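You operate a simulated robot arm through the tools that you are given. There is no shell and no other tool. Be economical: measure what you need, move in short steps, check, and stop when the job is done.

Carry out the task below with a simulated two-armed robot. There is one attempt and no reset: what you move stays moved.

TASK
Put the green buckle box on the low shelf of the grey table. Press the feed zero button three times. Put the green bearing block that says "No 47" from the top of the tool cart on the steel table top. Put one of the cardboard tubes from the top of the tool cart on top of the yellow paper pack. Shut the bottom cart drawer. Put the green grease cartridge from the middle shelf of the blue rack on the bench end of the desk. Put one of the yellow cartons from the second shelf from the bottom from the top of the blue rack on the top shelf of the blue rack. Take the blue capped fitting and leave it in the sample carton. Take the No 6 small carton from the middle shelf of the blue rack and put it on the second shelf from the bottom from the top of the blue rack. Fetch the carton marked "pins" from the bottom shelf of the low rack and set it on the top shelf of the low rack. Press the tally button two times. Take the yellow barrel sensor and leave it on top of the white paper pack. Do these in any order. Set down upright: green bearing block, cardboard tube, yellow carton, yellow barrel sensor.

It is judged by the outcome, as a careful person would: the job done as asked, and still so three seconds after it is handed in. It fails if anything else is knocked over, pushed out of place, dropped, spilled or broken.

THE ROBOT
Two 7-joint arms with four-finger grippers on one trunk, on a base that drives. Base frame: it is fixed to the floor where the robot stands at the start and does not move with it; the origin is under the middle of the robot, x ahead of it, y to its left, z up; the surface under the hand at the start is at about z = 1.04. Readings come in m, degrees, newtons and seconds.
The left shoulder is at the start at [0.04, 0.181, 1.179], the right one opposite. With the tool pointing down near the work surface each hand reaches from about 0.26 to 0.82 m from the robot's upright axis, wherever it stands, measured 20 degrees to its own side. Places, roughly: bench end of the desk [0.4, 5.6, 0.9]; blue capped fitting (4x4x7 cm) [-0.8, 4.1, 0.9]; bottom cart drawer [-0.7, 2.8, 0.4]; cardboard tube (5x5x13 cm) [-1.1, 2.7, 0.9]; cardboard tube (5x5x4 cm) [-1.1, 3.2, 0.9]; carton [-0.75, 4.5, 0.25]; feed zero button [0.4, 1.5, 1.1]; grease cartridge [-1, 3.5, 1]; green bearing block [-0.75, 2.5, 1]; green buckle box [0.5, 0.25, 1]; low shelf of the grey table [-1, -0.8, 0.2]; sample carton [0.75, 4, 0.75]; second shelf from the bottom of the blue rack [-1, 3.8, 0.5]; small carton [-1, 4, 0.75]; steel table top [-1, 2.1, 0.8]; tally button [0.1, 5.4, 0.9]; top shelf of the blue rack [-1, 3.8, 1.4]; top shelf of the low rack [-1, 4.6, 1]; white paper pack (7x11x4 cm) [-0.8, 3.4, 0.5]; yellow barrel sensor (4x4x7 cm) [0.4, 5.3, 0.9]; yellow carton [-1, 4, 0.5]; yellow paper pack (7x11x4 cm) [-0.9, 3, 0.9]. Payload 3.67 kg a hand.
The TCP of each hand is the grasp point between the finger pads, 0.028 m short of the fingertips. In the tool frame z runs along the fingers and y along their closing line. The gripper opens to 0.112 m. The gripper's body begins 0.073 m behind the TCP.
Orientation is told as [roll, pitch, yaw] about the base's x, y, z axes, in that order, counted from this pose: with the fingers straight down and closing along the base's y, the tool's x points along the base's -x, its y along +y and its z along -z.

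THE INTERFACE
- The arms move only by the tool arm_command. It takes "left_commands", "right_commands" or both (then of equal length, played together; a hand with none holds still); each is a list of rows, each a list of 3 entries, a list of its own where there are three numbers: the shift along the tool's x, y, z in m, then the turn, a rotation vector about the tool's x, y, z in degrees, then the closure, from 0 (fully open) to 1 (shut). In form: [[[x, y, z], [ax, ay, az], claw], ...]. A call has 1 to 20 rows; each row is the pose to reach, as a shift and turn from the pose commanded when the call began, along the tool's axes at that moment. Each row takes 0.2 s and may step no farther than 0.05 m and 8.6 degrees from the row before; otherwise, or with a gripper value out of range, the whole call is refused. Where a pose cannot be reached the arm comes as near as it can. A force on the tool above 40 N (or 10 N above the force at the start of the call, whichever is more), or a blocked arm, ends the call early, and 0.2 s more pass. Each finger halts on what it meets, pressing with about 33 N; the grip force reading is that of the motor and also rises with nothing between the fingers. The clock runs only during rows and for 0.2 s after the last one: add rows that repeat a pose to give the fingers time. It gives the time, the measured TCP pose, the force on the tool (base axes), the opening and the grip force at its end, in the units of the frame above (readings bear some noise), with the torque about the TCP (base axes, N m) and any sound that the robot's microphone picked up.
- Cameras (640 x 400 px; columns grow to the right, rows downward): "scene" is now at [0.1011, 0.0444, 1.431]; the picture's right is [0.48, -0.88, 0.00], its down [-0.31, -0.17, -0.93] and it looks along [0.82, 0.45, -0.36] (base axes); focal length 277 px, centre (320, 200). "left" rides on the left gripper at [0.06, 0.018, -0.104] in its tool frame; the picture's right is [-0.29, 0.96, 0.00], its down [-0.80, -0.24, -0.55] and it looks along [-0.53, -0.16, 0.83] (tool axes); focal length 234 px, centre (320, 200). "right" rides on the right gripper at [0.06, -0.018, -0.104] in its tool frame; the picture's right is [0.29, 0.96, 0.00], its down [-0.80, 0.24, -0.55] and it looks along [-0.53, 0.16, 0.83] (tool axes); focal length 234 px, centre (320, 200).
- grab_frame(camera): a new picture of that camera. It takes no simulated time.
- move_column(by): slides the trunk up (or, below 0, down) by that many m; the arms and the scene camera ride with it, the base frame stays. It gives what a move gives, with no picture.
- roll_base(legs): drives the robot by 1 to 6 legs, each [ahead, left, turn to the left] in m, m and degrees, along the robot's own axes; the way and the turn of a leg run together, so that a leg with both is an arc; at most 1.5 m and 180 degrees a leg. The arms and the cameras ride along, it lands a little off, and it stops where it bumps. It gives what a move gives.
- pan_tilt(pan, tilt): turns the head with the scene camera to pan (to the left, within 86 degrees either way) and tilt (down, from -29 to 69), counted from straight ahead of the robot. It gives what a move gives.
- probe_pixels(camera, pixels): for up to 12 pixels [column, row] of the newest picture of that camera ("zoom" is the newest enlarged one), the place [x, y, z] in the base frame of the surface seen there, good to about 0.003 m. It takes no simulated time.
- enlarge(camera, box): a new picture of the part [left, top, right, bottom] of that camera's present view, enlarged. It takes no simulated time.
- hand_in(): hands the job in; it is judged then, once.

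Work in short steps. Measure before you move; look again where a grasp or a placing could have gone wrong, and mend it. You have 357 turns and 298 pictures in all, those below and enlarged ones among them. Open the grippers and draw the arms clear of the work before you hand the job in, unless the task says otherwise; then end with one line.

The tools are called by a JSON object that holds its "method" and its "body". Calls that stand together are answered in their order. arm_command: Moves the arms, as the interface text tells. Its arguments: {"type":"object","properties":{"left_commands":{"type":"array","items":{"type":"array"}},"right_commands":{"type":"array","items":{"type":"array"}}},"required":[]} The other tools are called the same way: move_column (by) slides the trunk up or down; roll_base (legs) drives the base; pan_tilt (pan, tilt) turns the head that bears the scene camera; grab_frame (camera) takes a picture; probe_pixels (camera, pixels) gives the place of the surface under pixels of a picture; enlarge (camera, box) takes an enlarged picture of a part of a camera's view; hand_in () hands the job in.

At the start:

```text
t: 0.0
left_ee_pos: [0.4064, 0.4682, 1.2776]
left_tool_rot: [0.0, 0.0, 0.0]
left_ft_force: [0.9, -0.4, -0.5]
left_ft_torque: [0.01, -0.02, 0.0]
left_grip_width: 0.1117
left_gripper_force: 0.1
right_ee_pos: [0.5062, 0.0217, 1.2622]
right_tool_rot: [0.0, 0.0, 0.0]
right_ft_force: [-0.2, -0.3, -0.4]
right_ft_torque: [-0.02, -0.04, -0.02]
right_grip_width: 0.1118
right_gripper_force: 0.2
trunk travel left (down, up): [-0.3, 0.214]
robot x, y, heading: [-0.0031, 0.0004, 0.0]
head pan, tilt: [28.9, 20.8]
```

scene: 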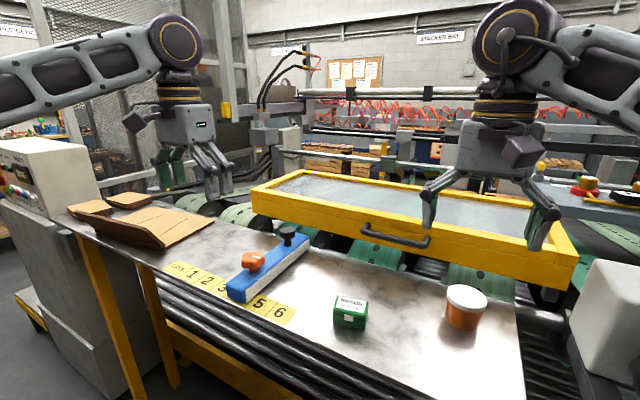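
right: 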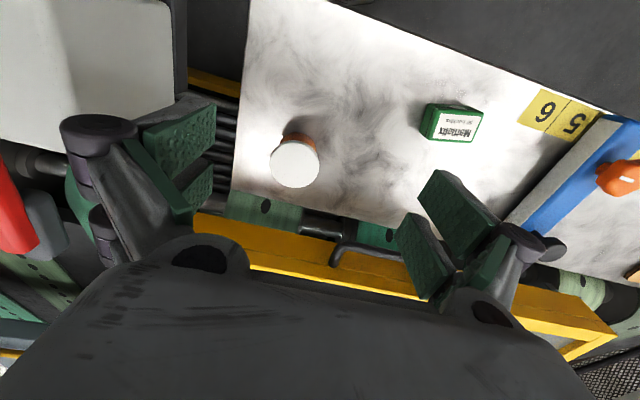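
left: 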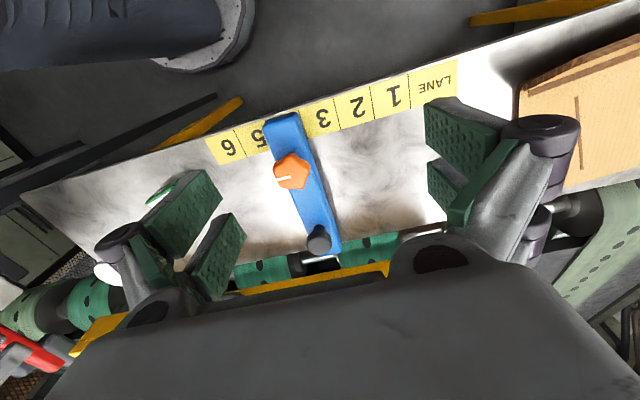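

The green box shows at about (350,312) in the scene picture and (450,122) in the right one. I measure its top face and the table around it.

{"method": "probe_pixels", "body": {"camera": "scene", "pixels": [[350, 300], [336, 300], [366, 302], [340, 296], [362, 300], [348, 318], [390, 330], [336, 324], [362, 328]]}}

{"method": "enlarge", "body": {"camera": "scene", "box": [300, 270, 400, 350]}}

{"method": "probe_pixels", "body": {"camera": "right", "pixels": [[433, 108], [478, 110], [474, 141], [424, 137], [450, 122], [400, 160]]}}

```text
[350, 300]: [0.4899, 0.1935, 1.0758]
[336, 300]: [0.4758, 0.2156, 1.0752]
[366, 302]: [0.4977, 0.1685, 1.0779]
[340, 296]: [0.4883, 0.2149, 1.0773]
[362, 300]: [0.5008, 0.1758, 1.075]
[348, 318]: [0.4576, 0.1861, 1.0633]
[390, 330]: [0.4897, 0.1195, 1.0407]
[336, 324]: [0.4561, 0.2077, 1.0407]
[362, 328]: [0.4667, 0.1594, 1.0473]
```

```text
5.00 times, centred on (350, 310) of scene
```

zoom: 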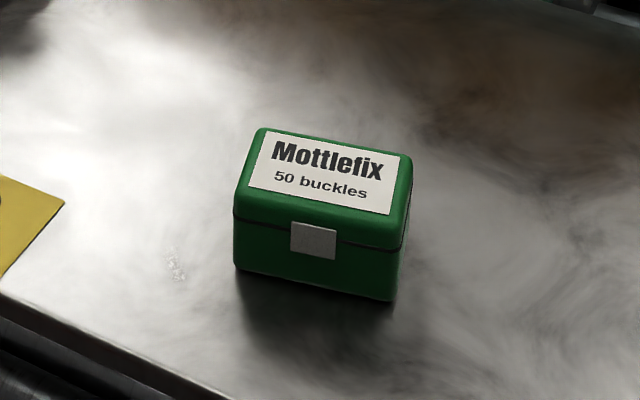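

```text
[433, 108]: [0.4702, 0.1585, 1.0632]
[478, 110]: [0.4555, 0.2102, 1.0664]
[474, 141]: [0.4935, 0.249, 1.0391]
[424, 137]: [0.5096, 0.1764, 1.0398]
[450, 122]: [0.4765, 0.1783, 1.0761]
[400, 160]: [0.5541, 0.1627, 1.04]
```

The box is clear in the zoom; I probe its top corners there.

{"method": "probe_pixels", "body": {"camera": "zoom", "pixels": [[265, 132], [405, 160], [393, 240], [240, 190], [325, 175], [314, 240]]}}

```text
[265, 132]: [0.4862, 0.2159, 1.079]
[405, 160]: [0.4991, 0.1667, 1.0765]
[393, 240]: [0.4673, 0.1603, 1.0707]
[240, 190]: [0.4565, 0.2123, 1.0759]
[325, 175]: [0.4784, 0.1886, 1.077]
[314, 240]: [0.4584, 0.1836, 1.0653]
```

Box centre is about (0.478, 0.189), top 1.077, long side turned about +14° yaw. I move the right hand over it with that yaw at height, then look.

{"method": "arm_command", "body": {"right_commands": [[[0.007, 0.042, 0], [0, 0, -4], 0], [[0.014, 0.084, 0], [0, 0, -8], 0], [[0.021, 0.126, 0.02], [0, 0, -12], 0], [[0.0287, 0.167, 0.05], [0, 0, -14], 0], [[0.0287, 0.167, 0.09], [0, 0, -14], 0], [[0.0287, 0.167, 0.09], [0, 0, -14], 0]]}}

{"method": "grab_frame", "body": {"camera": "right"}}

```text
refused: row 4 steps farther than a row can; nothing moved
```

```text
293 pictures are left
```

right: 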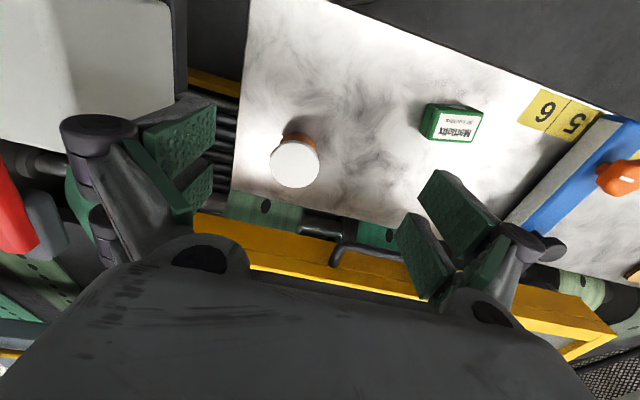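

Row 4's step was a touch long; I resend it with smaller steps.

{"method": "arm_command", "body": {"right_commands": [[[0.007, 0.042, 0], [0, 0, -4], 0], [[0.014, 0.084, 0], [0, 0, -8], 0], [[0.021, 0.126, 0.01], [0, 0, -12], 0], [[0.0287, 0.167, 0.03], [0, 0, -14], 0], [[0.0287, 0.167, 0.07], [0, 0, -14], 0], [[0.0287, 0.167, 0.09], [0, 0, -14], 0], [[0.0287, 0.167, 0.09], [0, 0, -14], 0]]}}

{"method": "grab_frame", "body": {"camera": "right"}}

```text
t: 1.6
left_ee_pos: [0.406, 0.4674, 1.2771]
left_tool_rot: [0.1, 0.0, 0.1]
left_ft_force: [-0.6, -0.3, -0.5]
left_ft_torque: [0.0, 0.0, 0.01]
left_grip_width: 0.112
left_gripper_force: 0.1
right_ee_pos: [0.4774, 0.1899, 1.1718]
right_tool_rot: [0.0, -0.1, 14.0]
right_ft_force: [-0.3, -0.5, 1.3]
right_ft_torque: [0.0, 0.01, 0.0]
right_grip_width: 0.1119
right_gripper_force: 0.0
trunk travel left (down, up): [-0.3, 0.214]
robot x, y, heading: [-0.0018, -0.0004, 0.1]
head pan, tilt: [28.9, 20.8]
```

```text
292 pictures are left
```

right: 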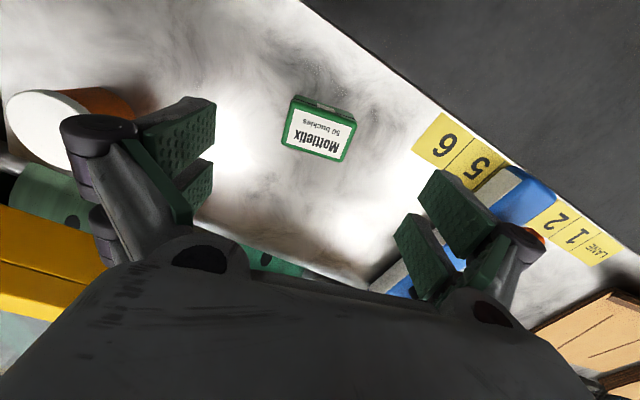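

The hand is above the box (318,128). I check clearance to the jar and the blue stop before descending.

{"method": "probe_pixels", "body": {"camera": "right", "pixels": [[318, 128], [60, 130], [110, 100], [400, 280], [485, 185], [385, 280], [295, 100], [350, 118], [340, 158]]}}

{"method": "probe_pixels", "body": {"camera": "scene", "pixels": [[245, 290], [300, 240], [465, 295], [448, 305]]}}

```text
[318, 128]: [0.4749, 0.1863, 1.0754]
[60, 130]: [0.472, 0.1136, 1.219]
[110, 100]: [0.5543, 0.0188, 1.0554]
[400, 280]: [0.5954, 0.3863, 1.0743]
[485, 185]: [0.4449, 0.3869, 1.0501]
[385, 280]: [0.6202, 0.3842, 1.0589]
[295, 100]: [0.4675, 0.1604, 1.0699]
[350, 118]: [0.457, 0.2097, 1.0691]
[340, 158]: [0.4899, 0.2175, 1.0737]
```

```text
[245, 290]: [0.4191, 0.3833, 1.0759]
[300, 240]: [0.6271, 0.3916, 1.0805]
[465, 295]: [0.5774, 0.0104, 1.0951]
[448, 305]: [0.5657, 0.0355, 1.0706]
```

Clear on both sides. I descend to z≈1.071 and close.

{"method": "arm_command", "body": {"right_commands": [[[0, 0, 0.04], [0, 0, 0], 0], [[0, 0, 0.08], [0, 0, 0], 0], [[0, 0, 0.1], [0, 0, 0], 0], [[0, 0, 0.1], [0, 0, 0], 0.5], [[0, 0, 0.1], [0, 0, 0], 0.8], [[0, 0, 0.1], [0, 0, 0], 0.8], [[0, 0, 0.1], [0, 0, 0], 0.8]]}}

```text
t: 3.1
left_ee_pos: [0.4027, 0.4678, 1.2752]
left_tool_rot: [-0.1, -0.2, 0.0]
left_ft_force: [0.2, -0.7, 0.1]
left_ft_torque: [0.04, 0.03, 0.0]
left_grip_width: 0.1118
left_gripper_force: 0.0
right_ee_pos: [0.4816, 0.1882, 1.1044]
right_tool_rot: [-0.1, -3.9, 13.5]
right_ft_force: [0.6, -0.9, -0.7]
right_ft_torque: [0.03, 0.0, -0.01]
right_grip_width: 0.0
right_gripper_force: 6.3
trunk travel left (down, up): [-0.3, 0.214]
robot x, y, heading: [-0.0023, -0.0022, 0.2]
head pan, tilt: [28.9, 20.8]
stopped in row 7 (right hand): the force on the tool passed its limit at 56 N (the readings are from after the stop); the commanded pose is now the measured one
```

The right hand stopped at z 1.104 with fingers shut on nothing; something blocked it. I look.

{"method": "grab_frame", "body": {"camera": "right"}}

{"method": "grab_frame", "body": {"camera": "scene"}}

```text
291 pictures are left
```

right: 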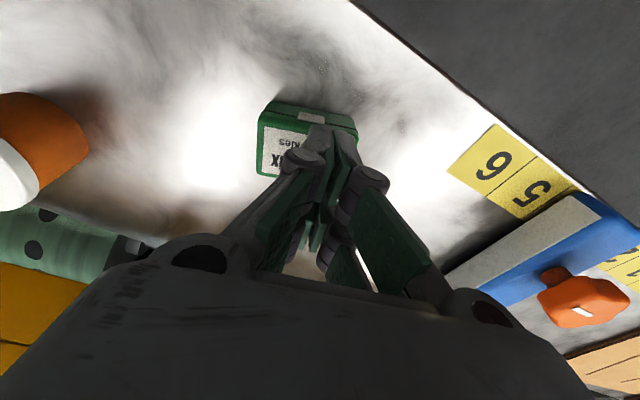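

```text
290 pictures are left
```

scene: 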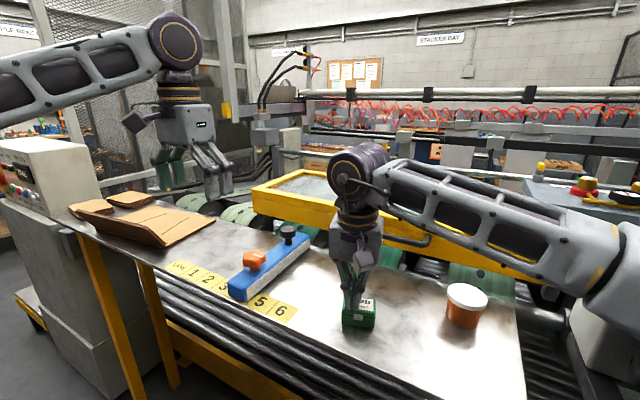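

The right elbow is very low near the white box on the right side; it probably bumped there. I lift the hand straight up, open, and look at that side.

{"method": "arm_command", "body": {"right_commands": [[[0, 0, -0.03], [0, 0, 0], 0.8], [[0, 0, -0.07], [0, 0, 0], 0.5], [[0, 0, -0.11], [0, 0, 0], 0], [[0, 0, -0.15], [0, 0, 0], 0], [[0, 0, -0.15], [0, 0, 0], 0]]}}

{"method": "pan_tilt", "body": {"pan": -10, "tilt": 35}}

{"method": "grab_frame", "body": {"camera": "scene"}}

```text
t: 4.3
left_ee_pos: [0.4064, 0.4678, 1.2771]
left_tool_rot: [0.0, 0.1, 0.0]
left_ft_force: [0.7, 0.2, -1.6]
left_ft_torque: [0.0, -0.02, -0.02]
left_grip_width: 0.1118
left_gripper_force: 0.0
right_ee_pos: [0.4758, 0.1854, 1.2533]
right_tool_rot: [0.0, -3.0, 13.7]
right_ft_force: [0.7, 0.1, 0.5]
right_ft_torque: [-0.02, -0.01, 0.01]
right_grip_width: 0.1122
right_gripper_force: 0.0
trunk travel left (down, up): [-0.3, 0.214]
robot x, y, heading: [-0.002, 0.0019, 0.1]
head pan, tilt: [28.9, 20.8]
```

```text
t: 5.3
left_ee_pos: [0.4067, 0.4672, 1.2766]
left_tool_rot: [0.0, 0.0, 0.0]
left_ft_force: [0.2, 0.3, 0.5]
left_ft_torque: [-0.04, -0.02, -0.01]
left_grip_width: 0.1119
left_gripper_force: 0.1
right_ee_pos: [0.4769, 0.1849, 1.2525]
right_tool_rot: [0.1, -3.0, 13.8]
right_ft_force: [0.5, 0.2, 0.1]
right_ft_torque: [-0.01, -0.03, 0.03]
right_grip_width: 0.1122
right_gripper_force: 0.1
trunk travel left (down, up): [-0.3, 0.214]
robot x, y, heading: [0.0008, -0.0028, -0.0]
head pan, tilt: [-10.0, 35.0]
```

```text
289 pictures are left
```

scene: 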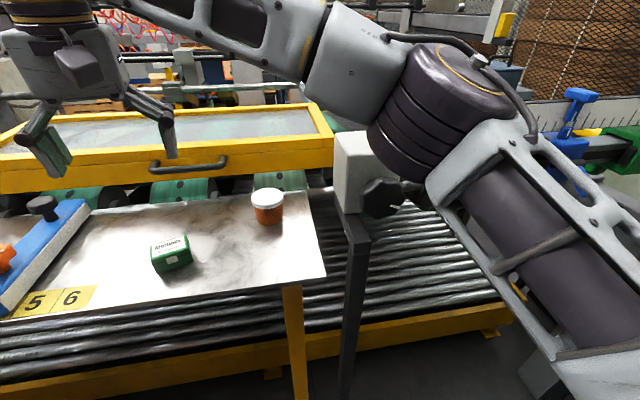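

The elbow sits just above a white box on a post; that's what blocked it. The green box is unmoved. I raise the trunk so the elbow stays clear.

{"method": "move_column", "body": {"by": 0.2}}

{"method": "arm_command", "body": {"right_commands": [[[0, 0, 0], [-0.7, 2.9, 0], 0], [[0, 0, 0], [-0.7, 2.9, 0], 0]]}}

```text
t: 7.5
left_ee_pos: [0.4067, 0.469, 1.4789]
left_tool_rot: [0.0, 0.1, 0.0]
left_ft_force: [0.4, 0.5, 0.2]
left_ft_torque: [-0.01, 0.01, 0.01]
left_grip_width: 0.112
left_gripper_force: 0.1
right_ee_pos: [0.4766, 0.1855, 1.4528]
right_tool_rot: [0.1, -3.0, 13.7]
right_ft_force: [-0.4, 0.0, -0.9]
right_ft_torque: [0.0, -0.02, -0.02]
right_grip_width: 0.1119
right_gripper_force: 0.1
trunk travel left (down, up): [-0.5, 0.014]
robot x, y, heading: [0.0024, -0.0007, 0.1]
head pan, tilt: [-10.0, 35.0]
```

```text
t: 8.1
left_ee_pos: [0.4076, 0.4679, 1.4783]
left_tool_rot: [0.0, 0.0, -0.1]
left_ft_force: [0.4, 0.0, -0.3]
left_ft_torque: [-0.02, 0.0, -0.01]
left_grip_width: 0.1119
left_gripper_force: 0.0
right_ee_pos: [0.4776, 0.1863, 1.4534]
right_tool_rot: [0.7, 0.0, 13.7]
right_ft_force: [0.7, 0.2, 0.8]
right_ft_torque: [-0.04, -0.03, -0.01]
right_grip_width: 0.1118
right_gripper_force: 0.0
trunk travel left (down, up): [-0.5, 0.014]
robot x, y, heading: [0.0006, -0.0014, -0.1]
head pan, tilt: [-10.0, 35.0]
```

Now I lower to z≈1.12 and check position and elbow.

{"method": "arm_command", "body": {"right_commands": [[[0, 0.002, 0.05], [0, 0, 0], 0], [[0, 0.002, 0.1], [0.7, 0, 0], 0], [[0, 0.002, 0.15], [0.7, 0, 0], 0], [[0, 0.002, 0.2], [0.7, 0, 0], 0], [[0, 0.002, 0.25], [0.7, 0, 0], 0], [[0, 0.002, 0.3], [0.7, 0, 0], 0], [[0, 0.002, 0.33], [0.7, 0, 0], 0], [[0, 0.002, 0.33], [0.7, 0, 0], 0]]}}

{"method": "grab_frame", "body": {"camera": "right"}}

{"method": "grab_frame", "body": {"camera": "scene"}}

```text
t: 9.9
left_ee_pos: [0.4067, 0.4677, 1.4779]
left_tool_rot: [-0.1, 0.0, 0.0]
left_ft_force: [0.0, -0.2, 0.1]
left_ft_torque: [0.0, 0.02, 0.03]
left_grip_width: 0.112
left_gripper_force: 0.1
right_ee_pos: [0.4737, 0.1899, 1.1283]
right_tool_rot: [0.1, -0.1, 13.8]
right_ft_force: [0.2, 0.7, 0.2]
right_ft_torque: [0.02, -0.01, 0.0]
right_grip_width: 0.1121
right_gripper_force: 0.1
trunk travel left (down, up): [-0.5, 0.014]
robot x, y, heading: [0.0039, -0.0006, 0.0]
head pan, tilt: [-10.0, 35.0]
```

```text
288 pictures are left
```

right: 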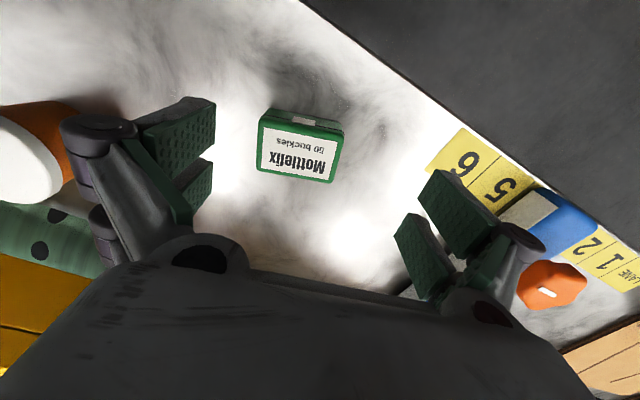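

```text
287 pictures are left
```

scene: 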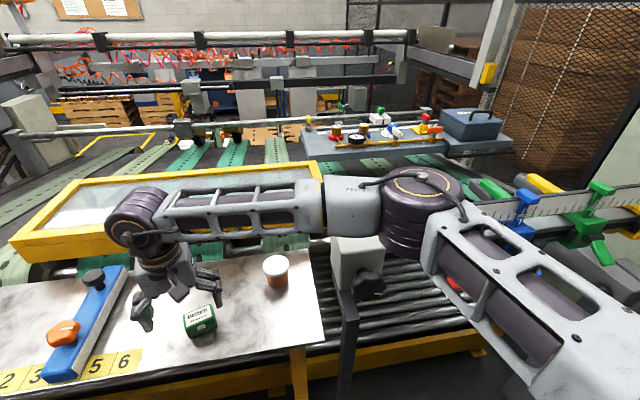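

Elbow is now high and clear. I descend the last 5.7 cm and close.

{"method": "arm_command", "body": {"right_commands": [[[-0.003, 0, 0.04], [0, 0, 0], 0], [[-0.003, 0, 0.057], [0, 0, 0], 0], [[-0.003, 0, 0.057], [0, 0, 0], 0], [[-0.003, 0, 0.057], [0, 0, 0], 0.4], [[-0.003, 0, 0.057], [0, 0, 0], 0.7], [[-0.003, 0, 0.057], [0, 0, 0], 0.8], [[-0.003, 0, 0.057], [0, 0, 0], 0.8]]}}

```text
t: 11.5
left_ee_pos: [0.4076, 0.4672, 1.4778]
left_tool_rot: [0.1, 0.1, 0.1]
left_ft_force: [0.1, -0.3, 0.7]
left_ft_torque: [-0.02, -0.02, 0.05]
left_grip_width: 0.1119
left_gripper_force: 0.0
right_ee_pos: [0.4763, 0.1933, 1.0667]
right_tool_rot: [-0.1, 0.1, 13.6]
right_ft_force: [-0.6, 0.5, 0.3]
right_ft_torque: [0.01, -0.02, -0.01]
right_grip_width: 0.0598
right_gripper_force: 33.2
trunk travel left (down, up): [-0.5, 0.014]
robot x, y, heading: [0.0003, -0.0031, -0.0]
head pan, tilt: [-10.0, 35.0]
```

Gripped at 5.98 cm. I lift it well up and look right.

{"method": "arm_command", "body": {"right_commands": [[[0, 0, -0.05], [0, 0, 0], 0.8], [[0, 0, -0.1], [0, 0, 0], 0.8], [[0, 0, -0.15], [0, 0, 0], 0.8], [[0, 0, -0.2], [0, 0, 0], 0.8], [[0, 0, -0.25], [0, 0, 0], 0.8], [[0.04, -0.03, -0.25], [0, 0, 0], 0.8], [[0.08, -0.06, -0.25], [0, 0, 0], 0.8], [[0.12, -0.09, -0.25], [0, 0, 0], 0.8]]}}

{"method": "pan_tilt", "body": {"pan": -80, "tilt": 25}}

{"method": "grab_frame", "body": {"camera": "scene"}}

{"method": "grab_frame", "body": {"camera": "right"}}

```text
t: 13.3
left_ee_pos: [0.4059, 0.466, 1.4794]
left_tool_rot: [0.0, 0.0, 0.0]
left_ft_force: [0.5, -0.7, 0.3]
left_ft_torque: [0.0, -0.02, -0.01]
left_grip_width: 0.1123
left_gripper_force: 0.2
right_ee_pos: [0.3793, 0.0767, 1.3157]
right_tool_rot: [0.1, -0.1, 13.8]
right_ft_force: [0.4, 0.3, -1.9]
right_ft_torque: [0.02, -0.01, 0.0]
right_grip_width: 0.0595
right_gripper_force: 33.5
trunk travel left (down, up): [-0.5, 0.014]
robot x, y, heading: [0.0002, -0.001, -0.2]
head pan, tilt: [-10.0, 35.0]
```

```text
t: 14.7
left_ee_pos: [0.4069, 0.468, 1.4773]
left_tool_rot: [-0.1, -0.1, 0.0]
left_ft_force: [0.3, -0.2, 0.3]
left_ft_torque: [0.02, -0.01, -0.02]
left_grip_width: 0.112
left_gripper_force: 0.1
right_ee_pos: [0.3829, 0.0788, 1.3166]
right_tool_rot: [0.0, -0.1, 13.7]
right_ft_force: [-0.7, -0.1, -2.3]
right_ft_torque: [0.02, 0.01, 0.01]
right_grip_width: 0.0595
right_gripper_force: 33.0
trunk travel left (down, up): [-0.5, 0.014]
robot x, y, heading: [0.0045, 0.0009, -0.1]
head pan, tilt: [-80.0, 25.0]
```

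```text
286 pictures are left
```

scene: 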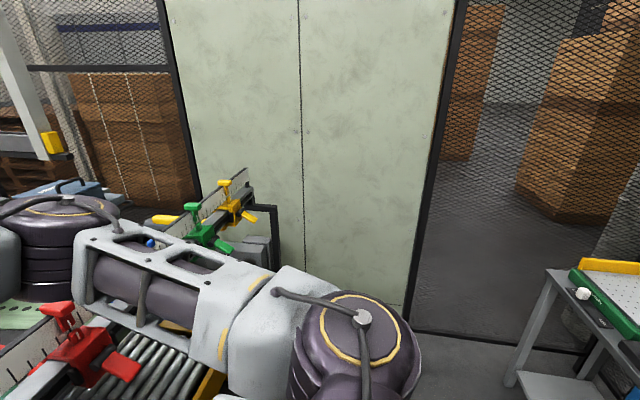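

```text
285 pictures are left
```

right: 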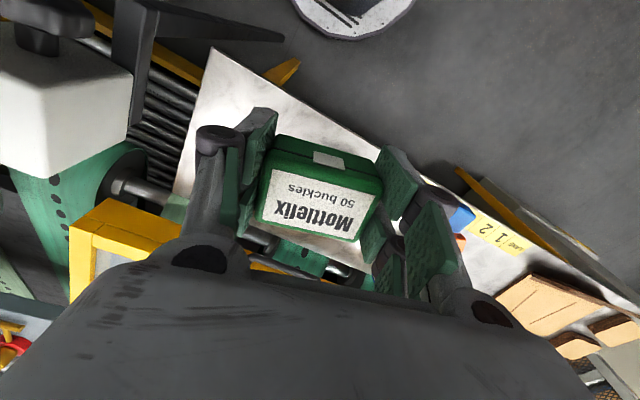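

The box is held. The grey table with its low shelf is at the far right (570,340). I back off slightly and turn right, arms high.

{"method": "roll_base", "body": {"legs": [[-0.12, 0, 0], [0, 0, -60]]}}

{"method": "pan_tilt", "body": {"pan": -50, "tilt": 35}}

{"method": "grab_frame", "body": {"camera": "scene"}}

```text
t: 18.9
left_ee_pos: [0.4886, -0.1198, 1.4788]
left_tool_rot: [0.0, 0.1, -60.2]
left_ft_force: [0.0, -0.1, 0.9]
left_ft_torque: [-0.01, 0.01, -0.04]
left_grip_width: 0.1119
left_gripper_force: 0.0
right_ee_pos: [0.1373, -0.2924, 1.3153]
right_tool_rot: [0.0, -0.1, -46.6]
right_ft_force: [0.1, 0.0, -1.4]
right_ft_torque: [0.01, -0.02, -0.02]
right_grip_width: 0.0599
right_gripper_force: 32.8
trunk travel left (down, up): [-0.5, 0.014]
robot x, y, heading: [-0.1184, 0.0029, -60.1]
head pan, tilt: [-80.0, 25.0]
```

```text
t: 19.9
left_ee_pos: [0.4897, -0.1209, 1.4786]
left_tool_rot: [0.0, 0.1, -60.3]
left_ft_force: [0.8, 0.6, 0.4]
left_ft_torque: [-0.02, 0.0, 0.01]
left_grip_width: 0.1121
left_gripper_force: 0.1
right_ee_pos: [0.1376, -0.2938, 1.3157]
right_tool_rot: [0.0, -0.1, -46.6]
right_ft_force: [-0.5, 0.2, -1.6]
right_ft_torque: [-0.01, 0.02, -0.02]
right_grip_width: 0.0596
right_gripper_force: 32.9
trunk travel left (down, up): [-0.5, 0.014]
robot x, y, heading: [-0.1183, 0.0, -60.1]
head pan, tilt: [-50.0, 35.0]
```

```text
284 pictures are left
```

scene: 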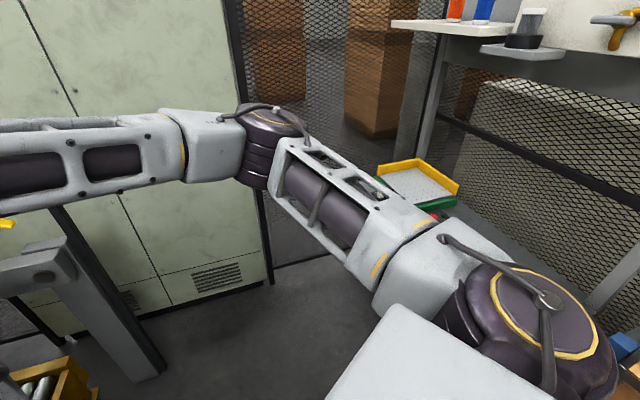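

I turn further in a smaller step and look.

{"method": "roll_base", "body": {"legs": [[0, 0, -30]]}}

{"method": "pan_tilt", "body": {"pan": -70, "tilt": 30}}

{"method": "grab_frame", "body": {"camera": "scene"}}

```text
t: 21.9
left_ee_pos: [0.3494, -0.4052, 1.478]
left_tool_rot: [0.0, 0.1, -89.9]
left_ft_force: [0.1, 0.3, -0.4]
left_ft_torque: [-0.04, 0.01, 0.01]
left_grip_width: 0.1121
left_gripper_force: 0.1
right_ee_pos: [-0.0411, -0.3815, 1.3157]
right_tool_rot: [0.1, -0.1, -76.2]
right_ft_force: [-1.4, 0.4, -1.8]
right_ft_torque: [0.01, -0.01, 0.02]
right_grip_width: 0.0597
right_gripper_force: 33.7
trunk travel left (down, up): [-0.5, 0.014]
robot x, y, heading: [-0.1189, 0.0014, -89.9]
head pan, tilt: [-50.0, 35.0]
```

```text
t: 22.7
left_ee_pos: [0.3479, -0.4061, 1.4779]
left_tool_rot: [-0.1, 0.0, -89.9]
left_ft_force: [0.8, 0.1, -0.2]
left_ft_torque: [-0.01, -0.02, 0.06]
left_grip_width: 0.112
left_gripper_force: 0.1
right_ee_pos: [-0.0422, -0.3817, 1.3159]
right_tool_rot: [0.0, -0.1, -76.3]
right_ft_force: [0.7, -0.3, -1.6]
right_ft_torque: [0.01, -0.01, 0.03]
right_grip_width: 0.0598
right_gripper_force: 33.3
trunk travel left (down, up): [-0.5, 0.014]
robot x, y, heading: [-0.1173, -0.0017, -90.0]
head pan, tilt: [-70.0, 30.0]
```

```text
283 pictures are left
```

scene: 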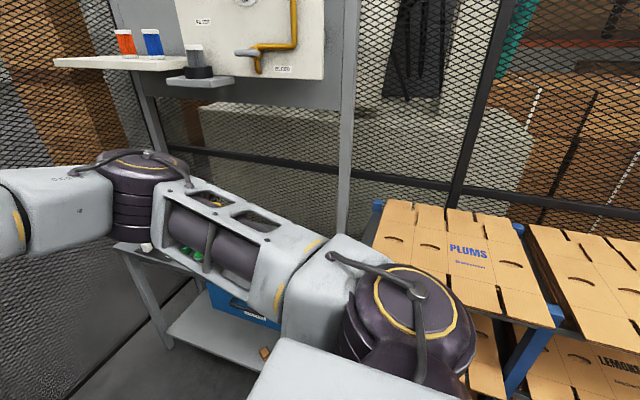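

The low shelf is seen at about (215,345) with a blue crate on it. I probe shelf and table edges.

{"method": "probe_pixels", "body": {"camera": "scene", "pixels": [[200, 330], [225, 345], [175, 330], [263, 352], [235, 310], [120, 246], [140, 300], [170, 345], [480, 260], [380, 215], [515, 380], [250, 370]]}}

{"method": "enlarge", "body": {"camera": "scene", "box": [110, 220, 300, 380]}}

```text
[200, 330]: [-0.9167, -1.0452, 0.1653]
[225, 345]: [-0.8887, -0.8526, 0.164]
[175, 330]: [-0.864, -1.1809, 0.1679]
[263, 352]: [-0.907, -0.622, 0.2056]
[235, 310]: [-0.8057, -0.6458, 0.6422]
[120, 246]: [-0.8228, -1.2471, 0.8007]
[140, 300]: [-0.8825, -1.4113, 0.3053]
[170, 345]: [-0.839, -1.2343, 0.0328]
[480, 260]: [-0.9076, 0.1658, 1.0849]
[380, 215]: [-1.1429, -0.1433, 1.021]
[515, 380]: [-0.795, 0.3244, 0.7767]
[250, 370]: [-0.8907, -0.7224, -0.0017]
```

```text
2.50 times, centred on (205, 300) of scene
```

zoom: 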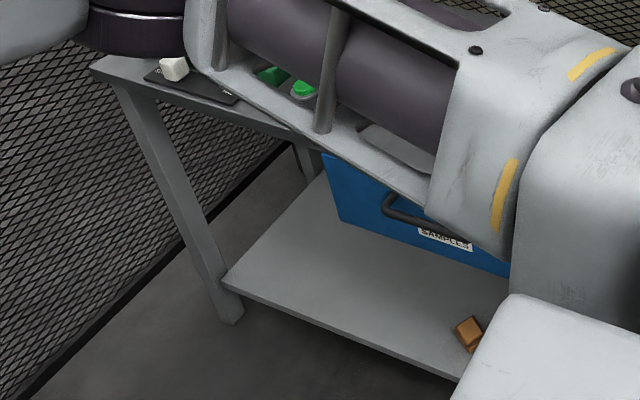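

Shelf surface is z≈0.165, front edge x≈-0.84, table top z≈0.8. I look straight ahead (toward -y) to check the driving lane.

{"method": "pan_tilt", "body": {"pan": 0, "tilt": 45}}

{"method": "grab_frame", "body": {"camera": "scene"}}

{"method": "probe_pixels", "body": {"camera": "scene", "pixels": [[320, 150], [320, 390], [420, 300], [220, 300], [150, 350], [480, 200], [100, 250], [560, 250]]}}

```text
t: 24.1
left_ee_pos: [0.3487, -0.4075, 1.4777]
left_tool_rot: [0.1, 0.0, -89.9]
left_ft_force: [0.5, -0.6, -0.9]
left_ft_torque: [0.02, 0.03, -0.02]
left_grip_width: 0.112
left_gripper_force: 0.0
right_ee_pos: [-0.0414, -0.382, 1.3153]
right_tool_rot: [0.0, -0.1, -76.3]
right_ft_force: [-0.1, 0.0, -1.0]
right_ft_torque: [0.0, -0.01, -0.03]
right_grip_width: 0.0598
right_gripper_force: 33.1
trunk travel left (down, up): [-0.5, 0.014]
robot x, y, heading: [-0.1162, -0.0002, -90.3]
head pan, tilt: [0.0, 45.0]
```

```text
281 pictures are left
```

scene: 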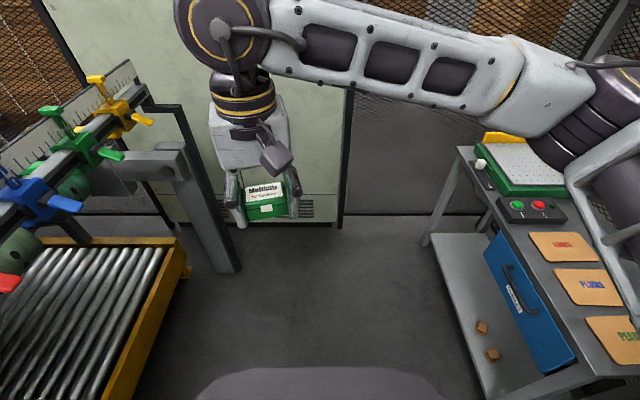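

```text
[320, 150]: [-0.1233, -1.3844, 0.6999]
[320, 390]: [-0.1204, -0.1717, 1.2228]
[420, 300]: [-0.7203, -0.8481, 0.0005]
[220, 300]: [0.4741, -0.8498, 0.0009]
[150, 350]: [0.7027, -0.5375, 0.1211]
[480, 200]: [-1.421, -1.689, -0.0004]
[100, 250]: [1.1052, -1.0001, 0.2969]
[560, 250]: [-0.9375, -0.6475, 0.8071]
```

The floor lane is clear and the shelf's front-left part (about x -0.9, y -0.95) is empty. I drive ahead 0.9 m and turn right to face the table.

{"method": "roll_base", "body": {"legs": [[0.88, 0, 0], [0, 0, -90]]}}

{"method": "grab_frame", "body": {"camera": "scene"}}

```text
t: 29.7
left_ee_pos: [0.3081, -1.3332, 1.4789]
left_tool_rot: [0.2, 0.5, -94.1]
left_ft_force: [-0.7, -0.2, -1.0]
left_ft_torque: [0.01, -0.01, 0.02]
left_grip_width: 0.1118
left_gripper_force: 0.0
right_ee_pos: [-0.0821, -1.282, 1.3149]
right_tool_rot: [0.1, -0.1, -81.1]
right_ft_force: [0.3, -0.3, -1.3]
right_ft_torque: [0.03, 0.01, -0.01]
right_grip_width: 0.0597
right_gripper_force: 33.6
trunk travel left (down, up): [-0.5, 0.014]
robot x, y, heading: [-0.1295, -0.8911, -94.5]
head pan, tilt: [0.0, 45.0]
stopped in leg 2: the force on the tool passed its limit at 95 N (the readings are from after the stop); the commanded pose is now the measured one
```

```text
280 pictures are left
```

scene: 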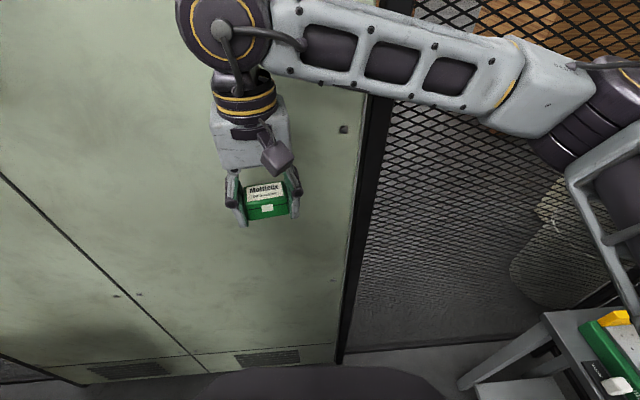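

The left hand touched the tall cabinet on the far side. I back away 0.3 m, then turn.

{"method": "roll_base", "body": {"legs": [[-0.32, 0, 0], [0, 0, -86]]}}

{"method": "grab_frame", "body": {"camera": "scene"}}

```text
t: 36.0
left_ee_pos: [-0.5253, -1.0306, 1.4798]
left_tool_rot: [0.2, 0.5, 178.4]
left_ft_force: [0.6, 0.0, 0.2]
left_ft_torque: [0.01, -0.01, 0.0]
left_grip_width: 0.1121
left_gripper_force: 0.1
right_ee_pos: [-0.488, -0.6417, 1.3156]
right_tool_rot: [0.0, 0.0, -168.6]
right_ft_force: [-0.2, -0.5, -1.3]
right_ft_torque: [0.0, 0.01, -0.02]
right_grip_width: 0.0597
right_gripper_force: 33.4
trunk travel left (down, up): [-0.5, 0.014]
robot x, y, heading: [-0.1015, -0.5782, 177.9]
head pan, tilt: [0.0, 45.0]
```

```text
279 pictures are left
```

scene: 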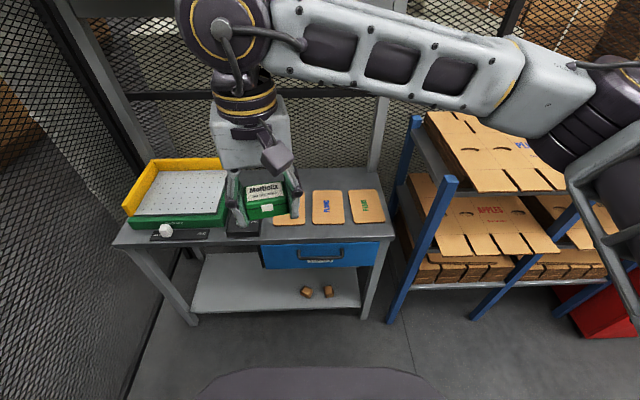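

Now facing the table. I probe the shelf front edge and free area.

{"method": "probe_pixels", "body": {"camera": "scene", "pixels": [[250, 285], [250, 300], [250, 309], [220, 295], [290, 300], [308, 292], [358, 306], [192, 308], [300, 262], [262, 268], [300, 241], [330, 275]]}}

```text
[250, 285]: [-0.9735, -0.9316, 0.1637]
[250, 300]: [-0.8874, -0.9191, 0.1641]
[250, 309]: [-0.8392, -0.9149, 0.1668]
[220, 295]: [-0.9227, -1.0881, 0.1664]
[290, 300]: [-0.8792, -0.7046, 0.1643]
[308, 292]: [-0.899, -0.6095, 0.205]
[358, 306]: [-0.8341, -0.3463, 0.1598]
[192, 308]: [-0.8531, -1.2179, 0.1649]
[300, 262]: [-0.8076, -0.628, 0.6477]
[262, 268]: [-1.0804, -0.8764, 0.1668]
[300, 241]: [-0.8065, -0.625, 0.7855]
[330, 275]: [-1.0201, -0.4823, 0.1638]
```

Target spot about (-0.90,-0.80). I probe the right elbow and rack front to know clearances before lowering.

{"method": "probe_pixels", "body": {"camera": "scene", "pixels": [[600, 90], [550, 100], [590, 150], [445, 185], [620, 220], [410, 125], [390, 60]]}}

{"method": "roll_base", "body": {"legs": [[0.0, 0.13, 0]]}}

{"method": "arm_command", "body": {"right_commands": [[[0, 0, 0.0], [0, 0, 7], 0.8], [[0, 0, 0.0], [0, 0, 13.5], 0.8], [[0, 0, 0.0], [0, 0, 13.5], 0.8]]}}

```text
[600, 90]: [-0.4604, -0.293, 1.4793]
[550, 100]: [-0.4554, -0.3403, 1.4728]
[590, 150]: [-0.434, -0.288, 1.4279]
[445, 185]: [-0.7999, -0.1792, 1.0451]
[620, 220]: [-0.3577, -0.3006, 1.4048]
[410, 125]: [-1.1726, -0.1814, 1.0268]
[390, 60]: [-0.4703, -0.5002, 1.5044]
```

```text
t: 37.3
left_ee_pos: [-0.5266, -1.1613, 1.4783]
left_tool_rot: [0.4, 0.6, 178.4]
left_ft_force: [-0.6, 0.1, 0.5]
left_ft_torque: [-0.03, 0.02, 0.01]
left_grip_width: 0.1118
left_gripper_force: 0.1
right_ee_pos: [-0.4929, -0.7709, 1.3163]
right_tool_rot: [0.1, -0.1, -168.6]
right_ft_force: [-0.4, 0.3, -2.1]
right_ft_torque: [-0.04, -0.02, -0.02]
right_grip_width: 0.0598
right_gripper_force: 32.8
trunk travel left (down, up): [-0.5, 0.014]
robot x, y, heading: [-0.105, -0.7107, 178.0]
head pan, tilt: [0.0, 45.0]
```

```text
t: 38.1
left_ee_pos: [-0.528, -1.1672, 1.4779]
left_tool_rot: [0.1, 0.6, 178.6]
left_ft_force: [0.2, -1.1, -0.4]
left_ft_torque: [0.02, -0.01, -0.02]
left_grip_width: 0.112
left_gripper_force: 0.0
right_ee_pos: [-0.4922, -0.7743, 1.3164]
right_tool_rot: [-0.1, 0.0, 178.1]
right_ft_force: [-0.5, 0.5, -2.1]
right_ft_torque: [0.04, -0.02, 0.01]
right_grip_width: 0.0599
right_gripper_force: 32.9
trunk travel left (down, up): [-0.5, 0.014]
robot x, y, heading: [-0.1059, -0.71, 177.9]
head pan, tilt: [0.0, 45.0]
```

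Elbow stays in front of the rack. I lower the column fully.

{"method": "move_column", "body": {"by": -0.5}}

{"method": "roll_base", "body": {"legs": [[0.12, 0, 0]]}}

{"method": "grab_frame", "body": {"camera": "scene"}}

```text
refused: -0.5 is not a number from -0.4 to 0.4
```

```text
t: 39.3
left_ee_pos: [-0.6422, -1.1618, 1.4792]
left_tool_rot: [0.2, 0.4, 178.8]
left_ft_force: [1.2, -0.6, 0.0]
left_ft_torque: [0.01, -0.01, -0.01]
left_grip_width: 0.1117
left_gripper_force: 0.1
right_ee_pos: [-0.6099, -0.7708, 1.3167]
right_tool_rot: [0.1, -0.1, 178.2]
right_ft_force: [0.0, 1.0, -1.7]
right_ft_torque: [0.0, 0.03, -0.02]
right_grip_width: 0.0597
right_gripper_force: 33.1
trunk travel left (down, up): [-0.5, 0.014]
robot x, y, heading: [-0.2299, -0.7046, 178.2]
head pan, tilt: [0.0, 45.0]
```

```text
278 pictures are left
```

scene: 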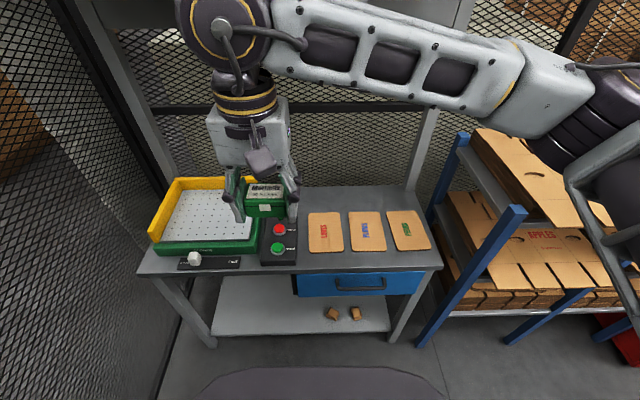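

Column moves are limited to 0.4; I lower in two steps.

{"method": "move_column", "body": {"by": -0.3}}

{"method": "move_column", "body": {"by": -0.2}}

{"method": "grab_frame", "body": {"camera": "scene"}}

```text
t: 42.3
left_ee_pos: [-0.6458, -1.1626, 1.1801]
left_tool_rot: [0.2, 0.5, 178.8]
left_ft_force: [-0.6, 0.1, 0.5]
left_ft_torque: [0.01, 0.02, 0.0]
left_grip_width: 0.112
left_gripper_force: 0.0
right_ee_pos: [-0.6125, -0.7708, 1.0161]
right_tool_rot: [0.0, -0.1, 178.3]
right_ft_force: [0.5, 0.0, -0.9]
right_ft_torque: [-0.01, 0.03, -0.01]
right_grip_width: 0.0598
right_gripper_force: 33.0
trunk travel left (down, up): [-0.2, 0.314]
robot x, y, heading: [-0.2296, -0.7088, 178.2]
head pan, tilt: [0.0, 45.0]
```

```text
t: 44.5
left_ee_pos: [-0.6443, -1.1627, 0.9809]
left_tool_rot: [0.2, 0.6, 178.9]
left_ft_force: [0.0, 0.1, 0.1]
left_ft_torque: [-0.01, -0.02, 0.02]
left_grip_width: 0.1122
left_gripper_force: 0.1
right_ee_pos: [-0.611, -0.7695, 0.8168]
right_tool_rot: [0.1, 0.1, 178.3]
right_ft_force: [-0.1, -0.3, -1.2]
right_ft_torque: [0.0, 0.02, -0.02]
right_grip_width: 0.0596
right_gripper_force: 32.9
trunk travel left (down, up): [0.0, 0.514]
robot x, y, heading: [-0.2227, -0.704, 178.1]
head pan, tilt: [0.0, 45.0]
```

```text
277 pictures are left
```

scene: 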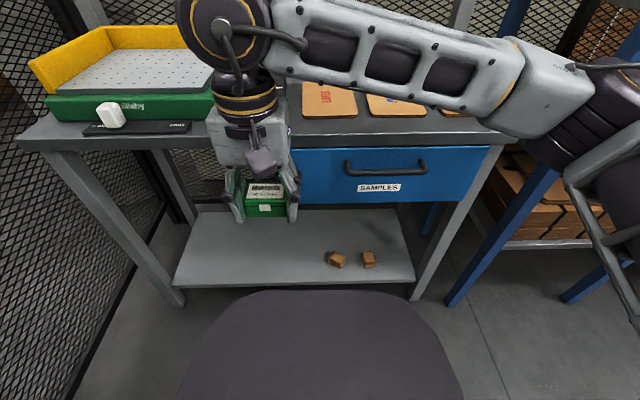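

I lower the hand straight down in front of the shelf to z≈0.42.

{"method": "arm_command", "body": {"right_commands": [[[0, 0, 0.05], [0, 0, 0], 0.8], [[0, 0, 0.1], [0, 0, 0], 0.8], [[0, 0, 0.15], [0, 0, 0], 0.8], [[0, 0, 0.2], [0, 0, 0], 0.8], [[0, 0, 0.25], [0, 0, 0], 0.8], [[0, 0, 0.3], [0, 0, 0], 0.8], [[0, 0, 0.35], [0, 0, 0], 0.8], [[0, 0, 0.4], [0, 0, 0], 0.8], [[0, 0, 0.4], [0, 0, 0], 0.8]]}}

{"method": "grab_frame", "body": {"camera": "scene"}}

```text
t: 46.5
left_ee_pos: [-0.6446, -1.1609, 0.9799]
left_tool_rot: [0.2, 0.5, 178.8]
left_ft_force: [-0.1, 0.3, 0.5]
left_ft_torque: [0.01, -0.01, -0.05]
left_grip_width: 0.1121
left_gripper_force: 0.0
right_ee_pos: [-0.6123, -0.7687, 0.4158]
right_tool_rot: [0.0, -0.1, 178.3]
right_ft_force: [0.9, -0.4, -1.7]
right_ft_torque: [0.02, -0.02, 0.0]
right_grip_width: 0.0599
right_gripper_force: 32.8
trunk travel left (down, up): [0.0, 0.514]
robot x, y, heading: [-0.2257, -0.7072, 178.4]
head pan, tilt: [0.0, 45.0]
```

```text
276 pictures are left
```

scene: 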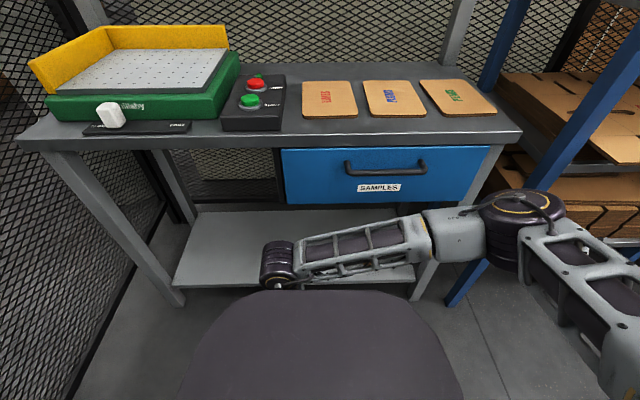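

Reach is good. I pitch the tool forward 65° about the closing axis, keeping the TCP in place.

{"method": "arm_command", "body": {"right_commands": [[[0, 0, 0], [0, -8, 0], 0.8], [[0, 0, 0], [0, -16, 0], 0.8], [[0, 0, 0], [0, -24, 0], 0.8], [[0, 0, 0], [0, -32, 0], 0.8], [[0, 0, 0], [0, -40, 0], 0.8], [[0, 0, 0], [0, -48, 0], 0.8], [[0, 0, 0], [0, -56, 0], 0.8], [[0, 0, 0], [0, -64, 0], 0.8], [[0, 0, 0], [0, -64, 0], 0.8]]}}

{"method": "grab_frame", "body": {"camera": "scene"}}

{"method": "grab_frame", "body": {"camera": "right"}}

```text
t: 48.0
left_ee_pos: [-0.6448, -1.162, 0.9784]
left_tool_rot: [0.2, 0.6, 178.7]
left_ft_force: [0.4, -0.8, 0.1]
left_ft_torque: [-0.02, 0.01, -0.01]
left_grip_width: 0.1119
left_gripper_force: 0.0
right_ee_pos: [-0.693, -0.7771, 0.4835]
right_tool_rot: [14.5, -52.1, 157.6]
right_ft_force: [-0.5, -0.1, -1.9]
right_ft_torque: [-0.03, -0.05, 0.0]
right_grip_width: 0.0596
right_gripper_force: 33.4
trunk travel left (down, up): [0.0, 0.514]
robot x, y, heading: [-0.2266, -0.705, 178.3]
head pan, tilt: [0.0, 45.0]
stopped in row 7 (right hand): the arm was blocked; the commanded pose is now the measured one
```

```text
275 pictures are left
```

scene: 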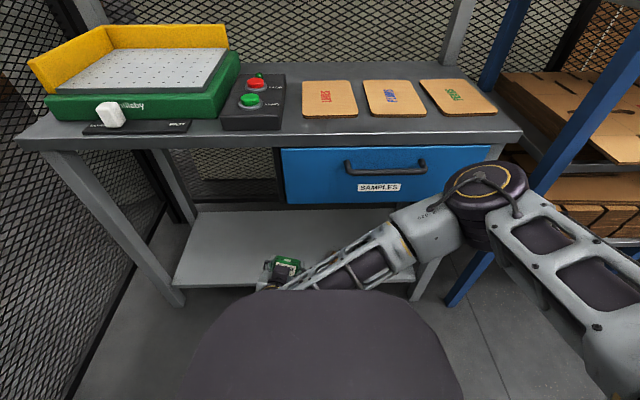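

```text
274 pictures are left
```

right: 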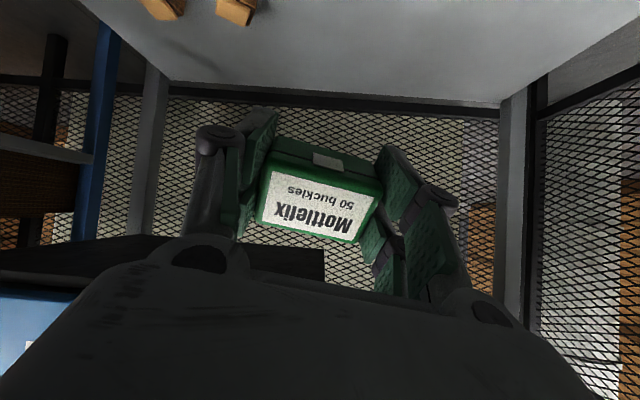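

The wrist came up against the robot's own base; the box is still held. I move forward (more room for the wrist) while straightening yaw and roll.

{"method": "arm_command", "body": {"right_commands": [[[-0.002, 0.006, 0.03], [0, 0, 0], 0.8], [[-0.004, 0.012, 0.06], [0, 0, 0], 0.8], [[-0.006, 0.018, 0.09], [-1.2, -3, -6], 0.8], [[-0.0077, 0.0228, 0.1225], [-2.5, -6.3, -12.4], 0.8], [[-0.0077, 0.0228, 0.1225], [-2.5, -6.3, -12.4], 0.8]]}}

{"method": "grab_frame", "body": {"camera": "scene"}}

```text
t: 49.2
left_ee_pos: [-0.6439, -1.1617, 0.9801]
left_tool_rot: [0.2, 0.5, 178.7]
left_ft_force: [0.4, 0.2, -0.2]
left_ft_torque: [0.02, -0.01, 0.0]
left_grip_width: 0.1118
left_gripper_force: 0.0
right_ee_pos: [-0.7987, -0.7916, 0.422]
right_tool_rot: [-0.5, -60.0, 178.4]
right_ft_force: [0.4, 0.2, -2.2]
right_ft_torque: [0.01, -0.06, 0.01]
right_grip_width: 0.0598
right_gripper_force: 33.1
trunk travel left (down, up): [0.0, 0.514]
robot x, y, heading: [-0.2262, -0.7073, 178.4]
head pan, tilt: [0.0, 45.0]
```

```text
273 pictures are left
```

scene: 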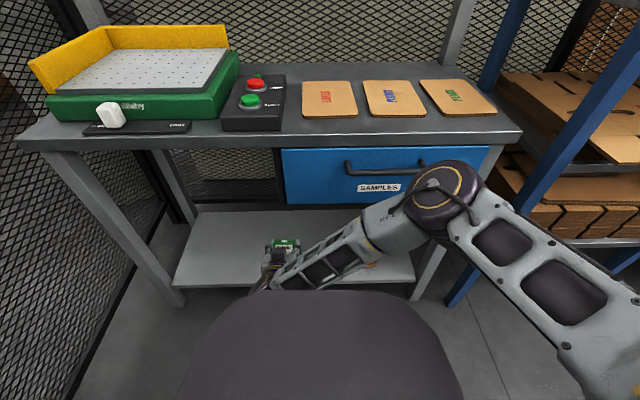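

Pose is exactly as wanted. I check how near the elbow is to the drawer handle.

{"method": "probe_pixels", "body": {"camera": "scene", "pixels": [[440, 165], [415, 185], [445, 200], [475, 180], [420, 168], [385, 215], [283, 243]]}}

```text
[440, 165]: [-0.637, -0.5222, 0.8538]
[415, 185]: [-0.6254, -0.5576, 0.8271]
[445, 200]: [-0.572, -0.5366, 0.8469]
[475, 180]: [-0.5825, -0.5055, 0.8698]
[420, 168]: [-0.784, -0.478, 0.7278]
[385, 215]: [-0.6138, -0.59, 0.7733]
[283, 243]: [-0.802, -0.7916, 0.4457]
```

The elbow has 14 cm to the handle. I go down to z≈0.25 then forward to x≈-0.90.

{"method": "arm_command", "body": {"right_commands": [[[0.0433, 0, 0.025], [0, 0, 0], 0.8], [[0.0866, 0, 0.05], [0, 0, 0], 0.8], [[0.12, 0, 0.0695], [0, 0, 0], 0.8], [[0.147, 0, 0.085], [0, 0, 0], 0.8], [[0.122, 0, 0.128], [0, 0, 0], 0.8], [[0.0945, 0, 0.176], [0, 0, 0], 0.8], [[0.0945, 0, 0.176], [0, 0, 0], 0.8]]}}

{"method": "grab_frame", "body": {"camera": "right"}}

{"method": "grab_frame", "body": {"camera": "scene"}}

```text
refused: row 6 steps farther than a row can; nothing moved
```

```text
272 pictures are left
```

right: 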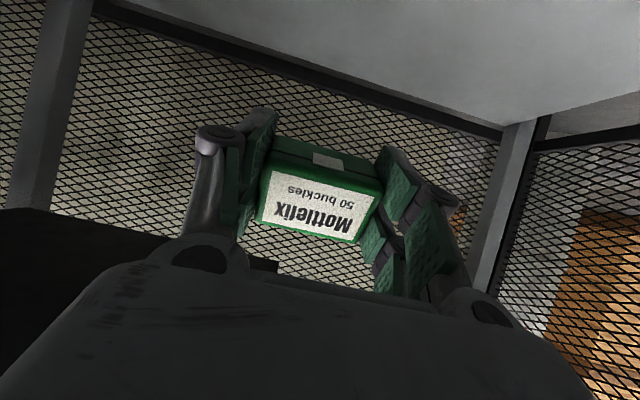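

```text
271 pictures are left
```

scene: 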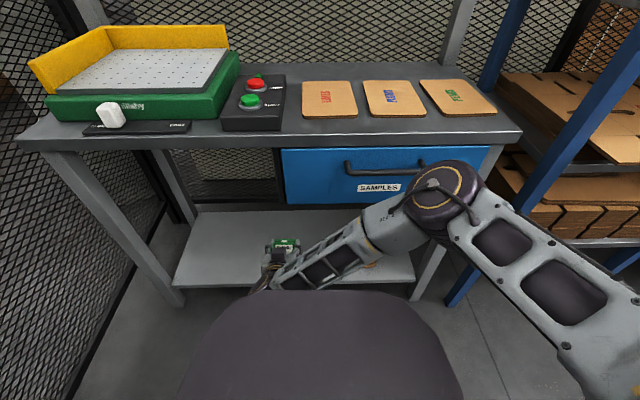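

A step was slightly over; I resend with finer rows.

{"method": "arm_command", "body": {"right_commands": [[[0.0433, 0, 0.025], [0, 0, 0], 0.8], [[0.0866, 0, 0.05], [0, 0, 0], 0.8], [[0.12, 0, 0.0695], [0, 0, 0], 0.8], [[0.147, 0, 0.085], [0, 0, 0], 0.8], [[0.127, 0, 0.12], [0, 0, 0], 0.8], [[0.11, 0, 0.15], [0, 0, 0], 0.8], [[0.0945, 0, 0.176], [0, 0, 0], 0.8], [[0.0945, 0, 0.176], [0, 0, 0], 0.8]]}}

{"method": "grab_frame", "body": {"camera": "right"}}

{"method": "grab_frame", "body": {"camera": "scene"}}

```text
t: 51.2
left_ee_pos: [-0.6452, -1.1619, 0.9789]
left_tool_rot: [0.1, 0.4, 178.7]
left_ft_force: [-0.8, 0.1, 0.3]
left_ft_torque: [0.01, -0.01, 0.0]
left_grip_width: 0.1118
left_gripper_force: 0.1
right_ee_pos: [-0.9488, -0.7279, 0.2967]
right_tool_rot: [-5.4, -64.6, -179.1]
right_ft_force: [0.3, -0.4, -1.4]
right_ft_torque: [0.0, 0.02, -0.01]
right_grip_width: 0.0594
right_gripper_force: 32.8
right hand out of reach, approached as far as the arm can: row 7, 8
trunk travel left (down, up): [0.0, 0.514]
robot x, y, heading: [-0.2276, -0.703, 178.4]
head pan, tilt: [0.0, 45.0]
stopped in row 8 (right hand): the arm was blocked; the commanded pose is now the measured one
```

```text
270 pictures are left
```

right: 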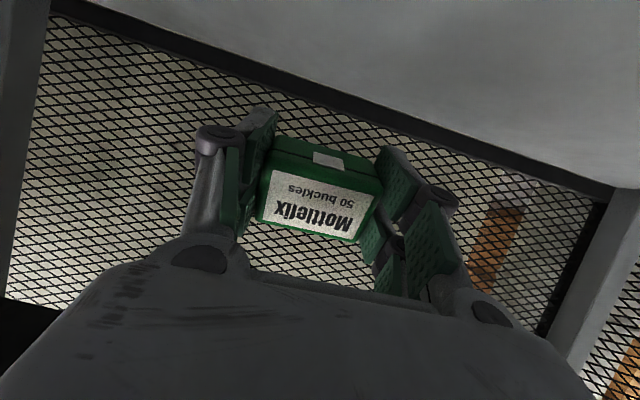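

```text
269 pictures are left
```

scene: 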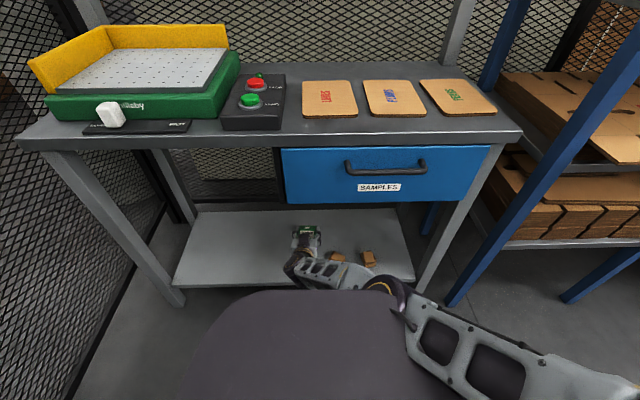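

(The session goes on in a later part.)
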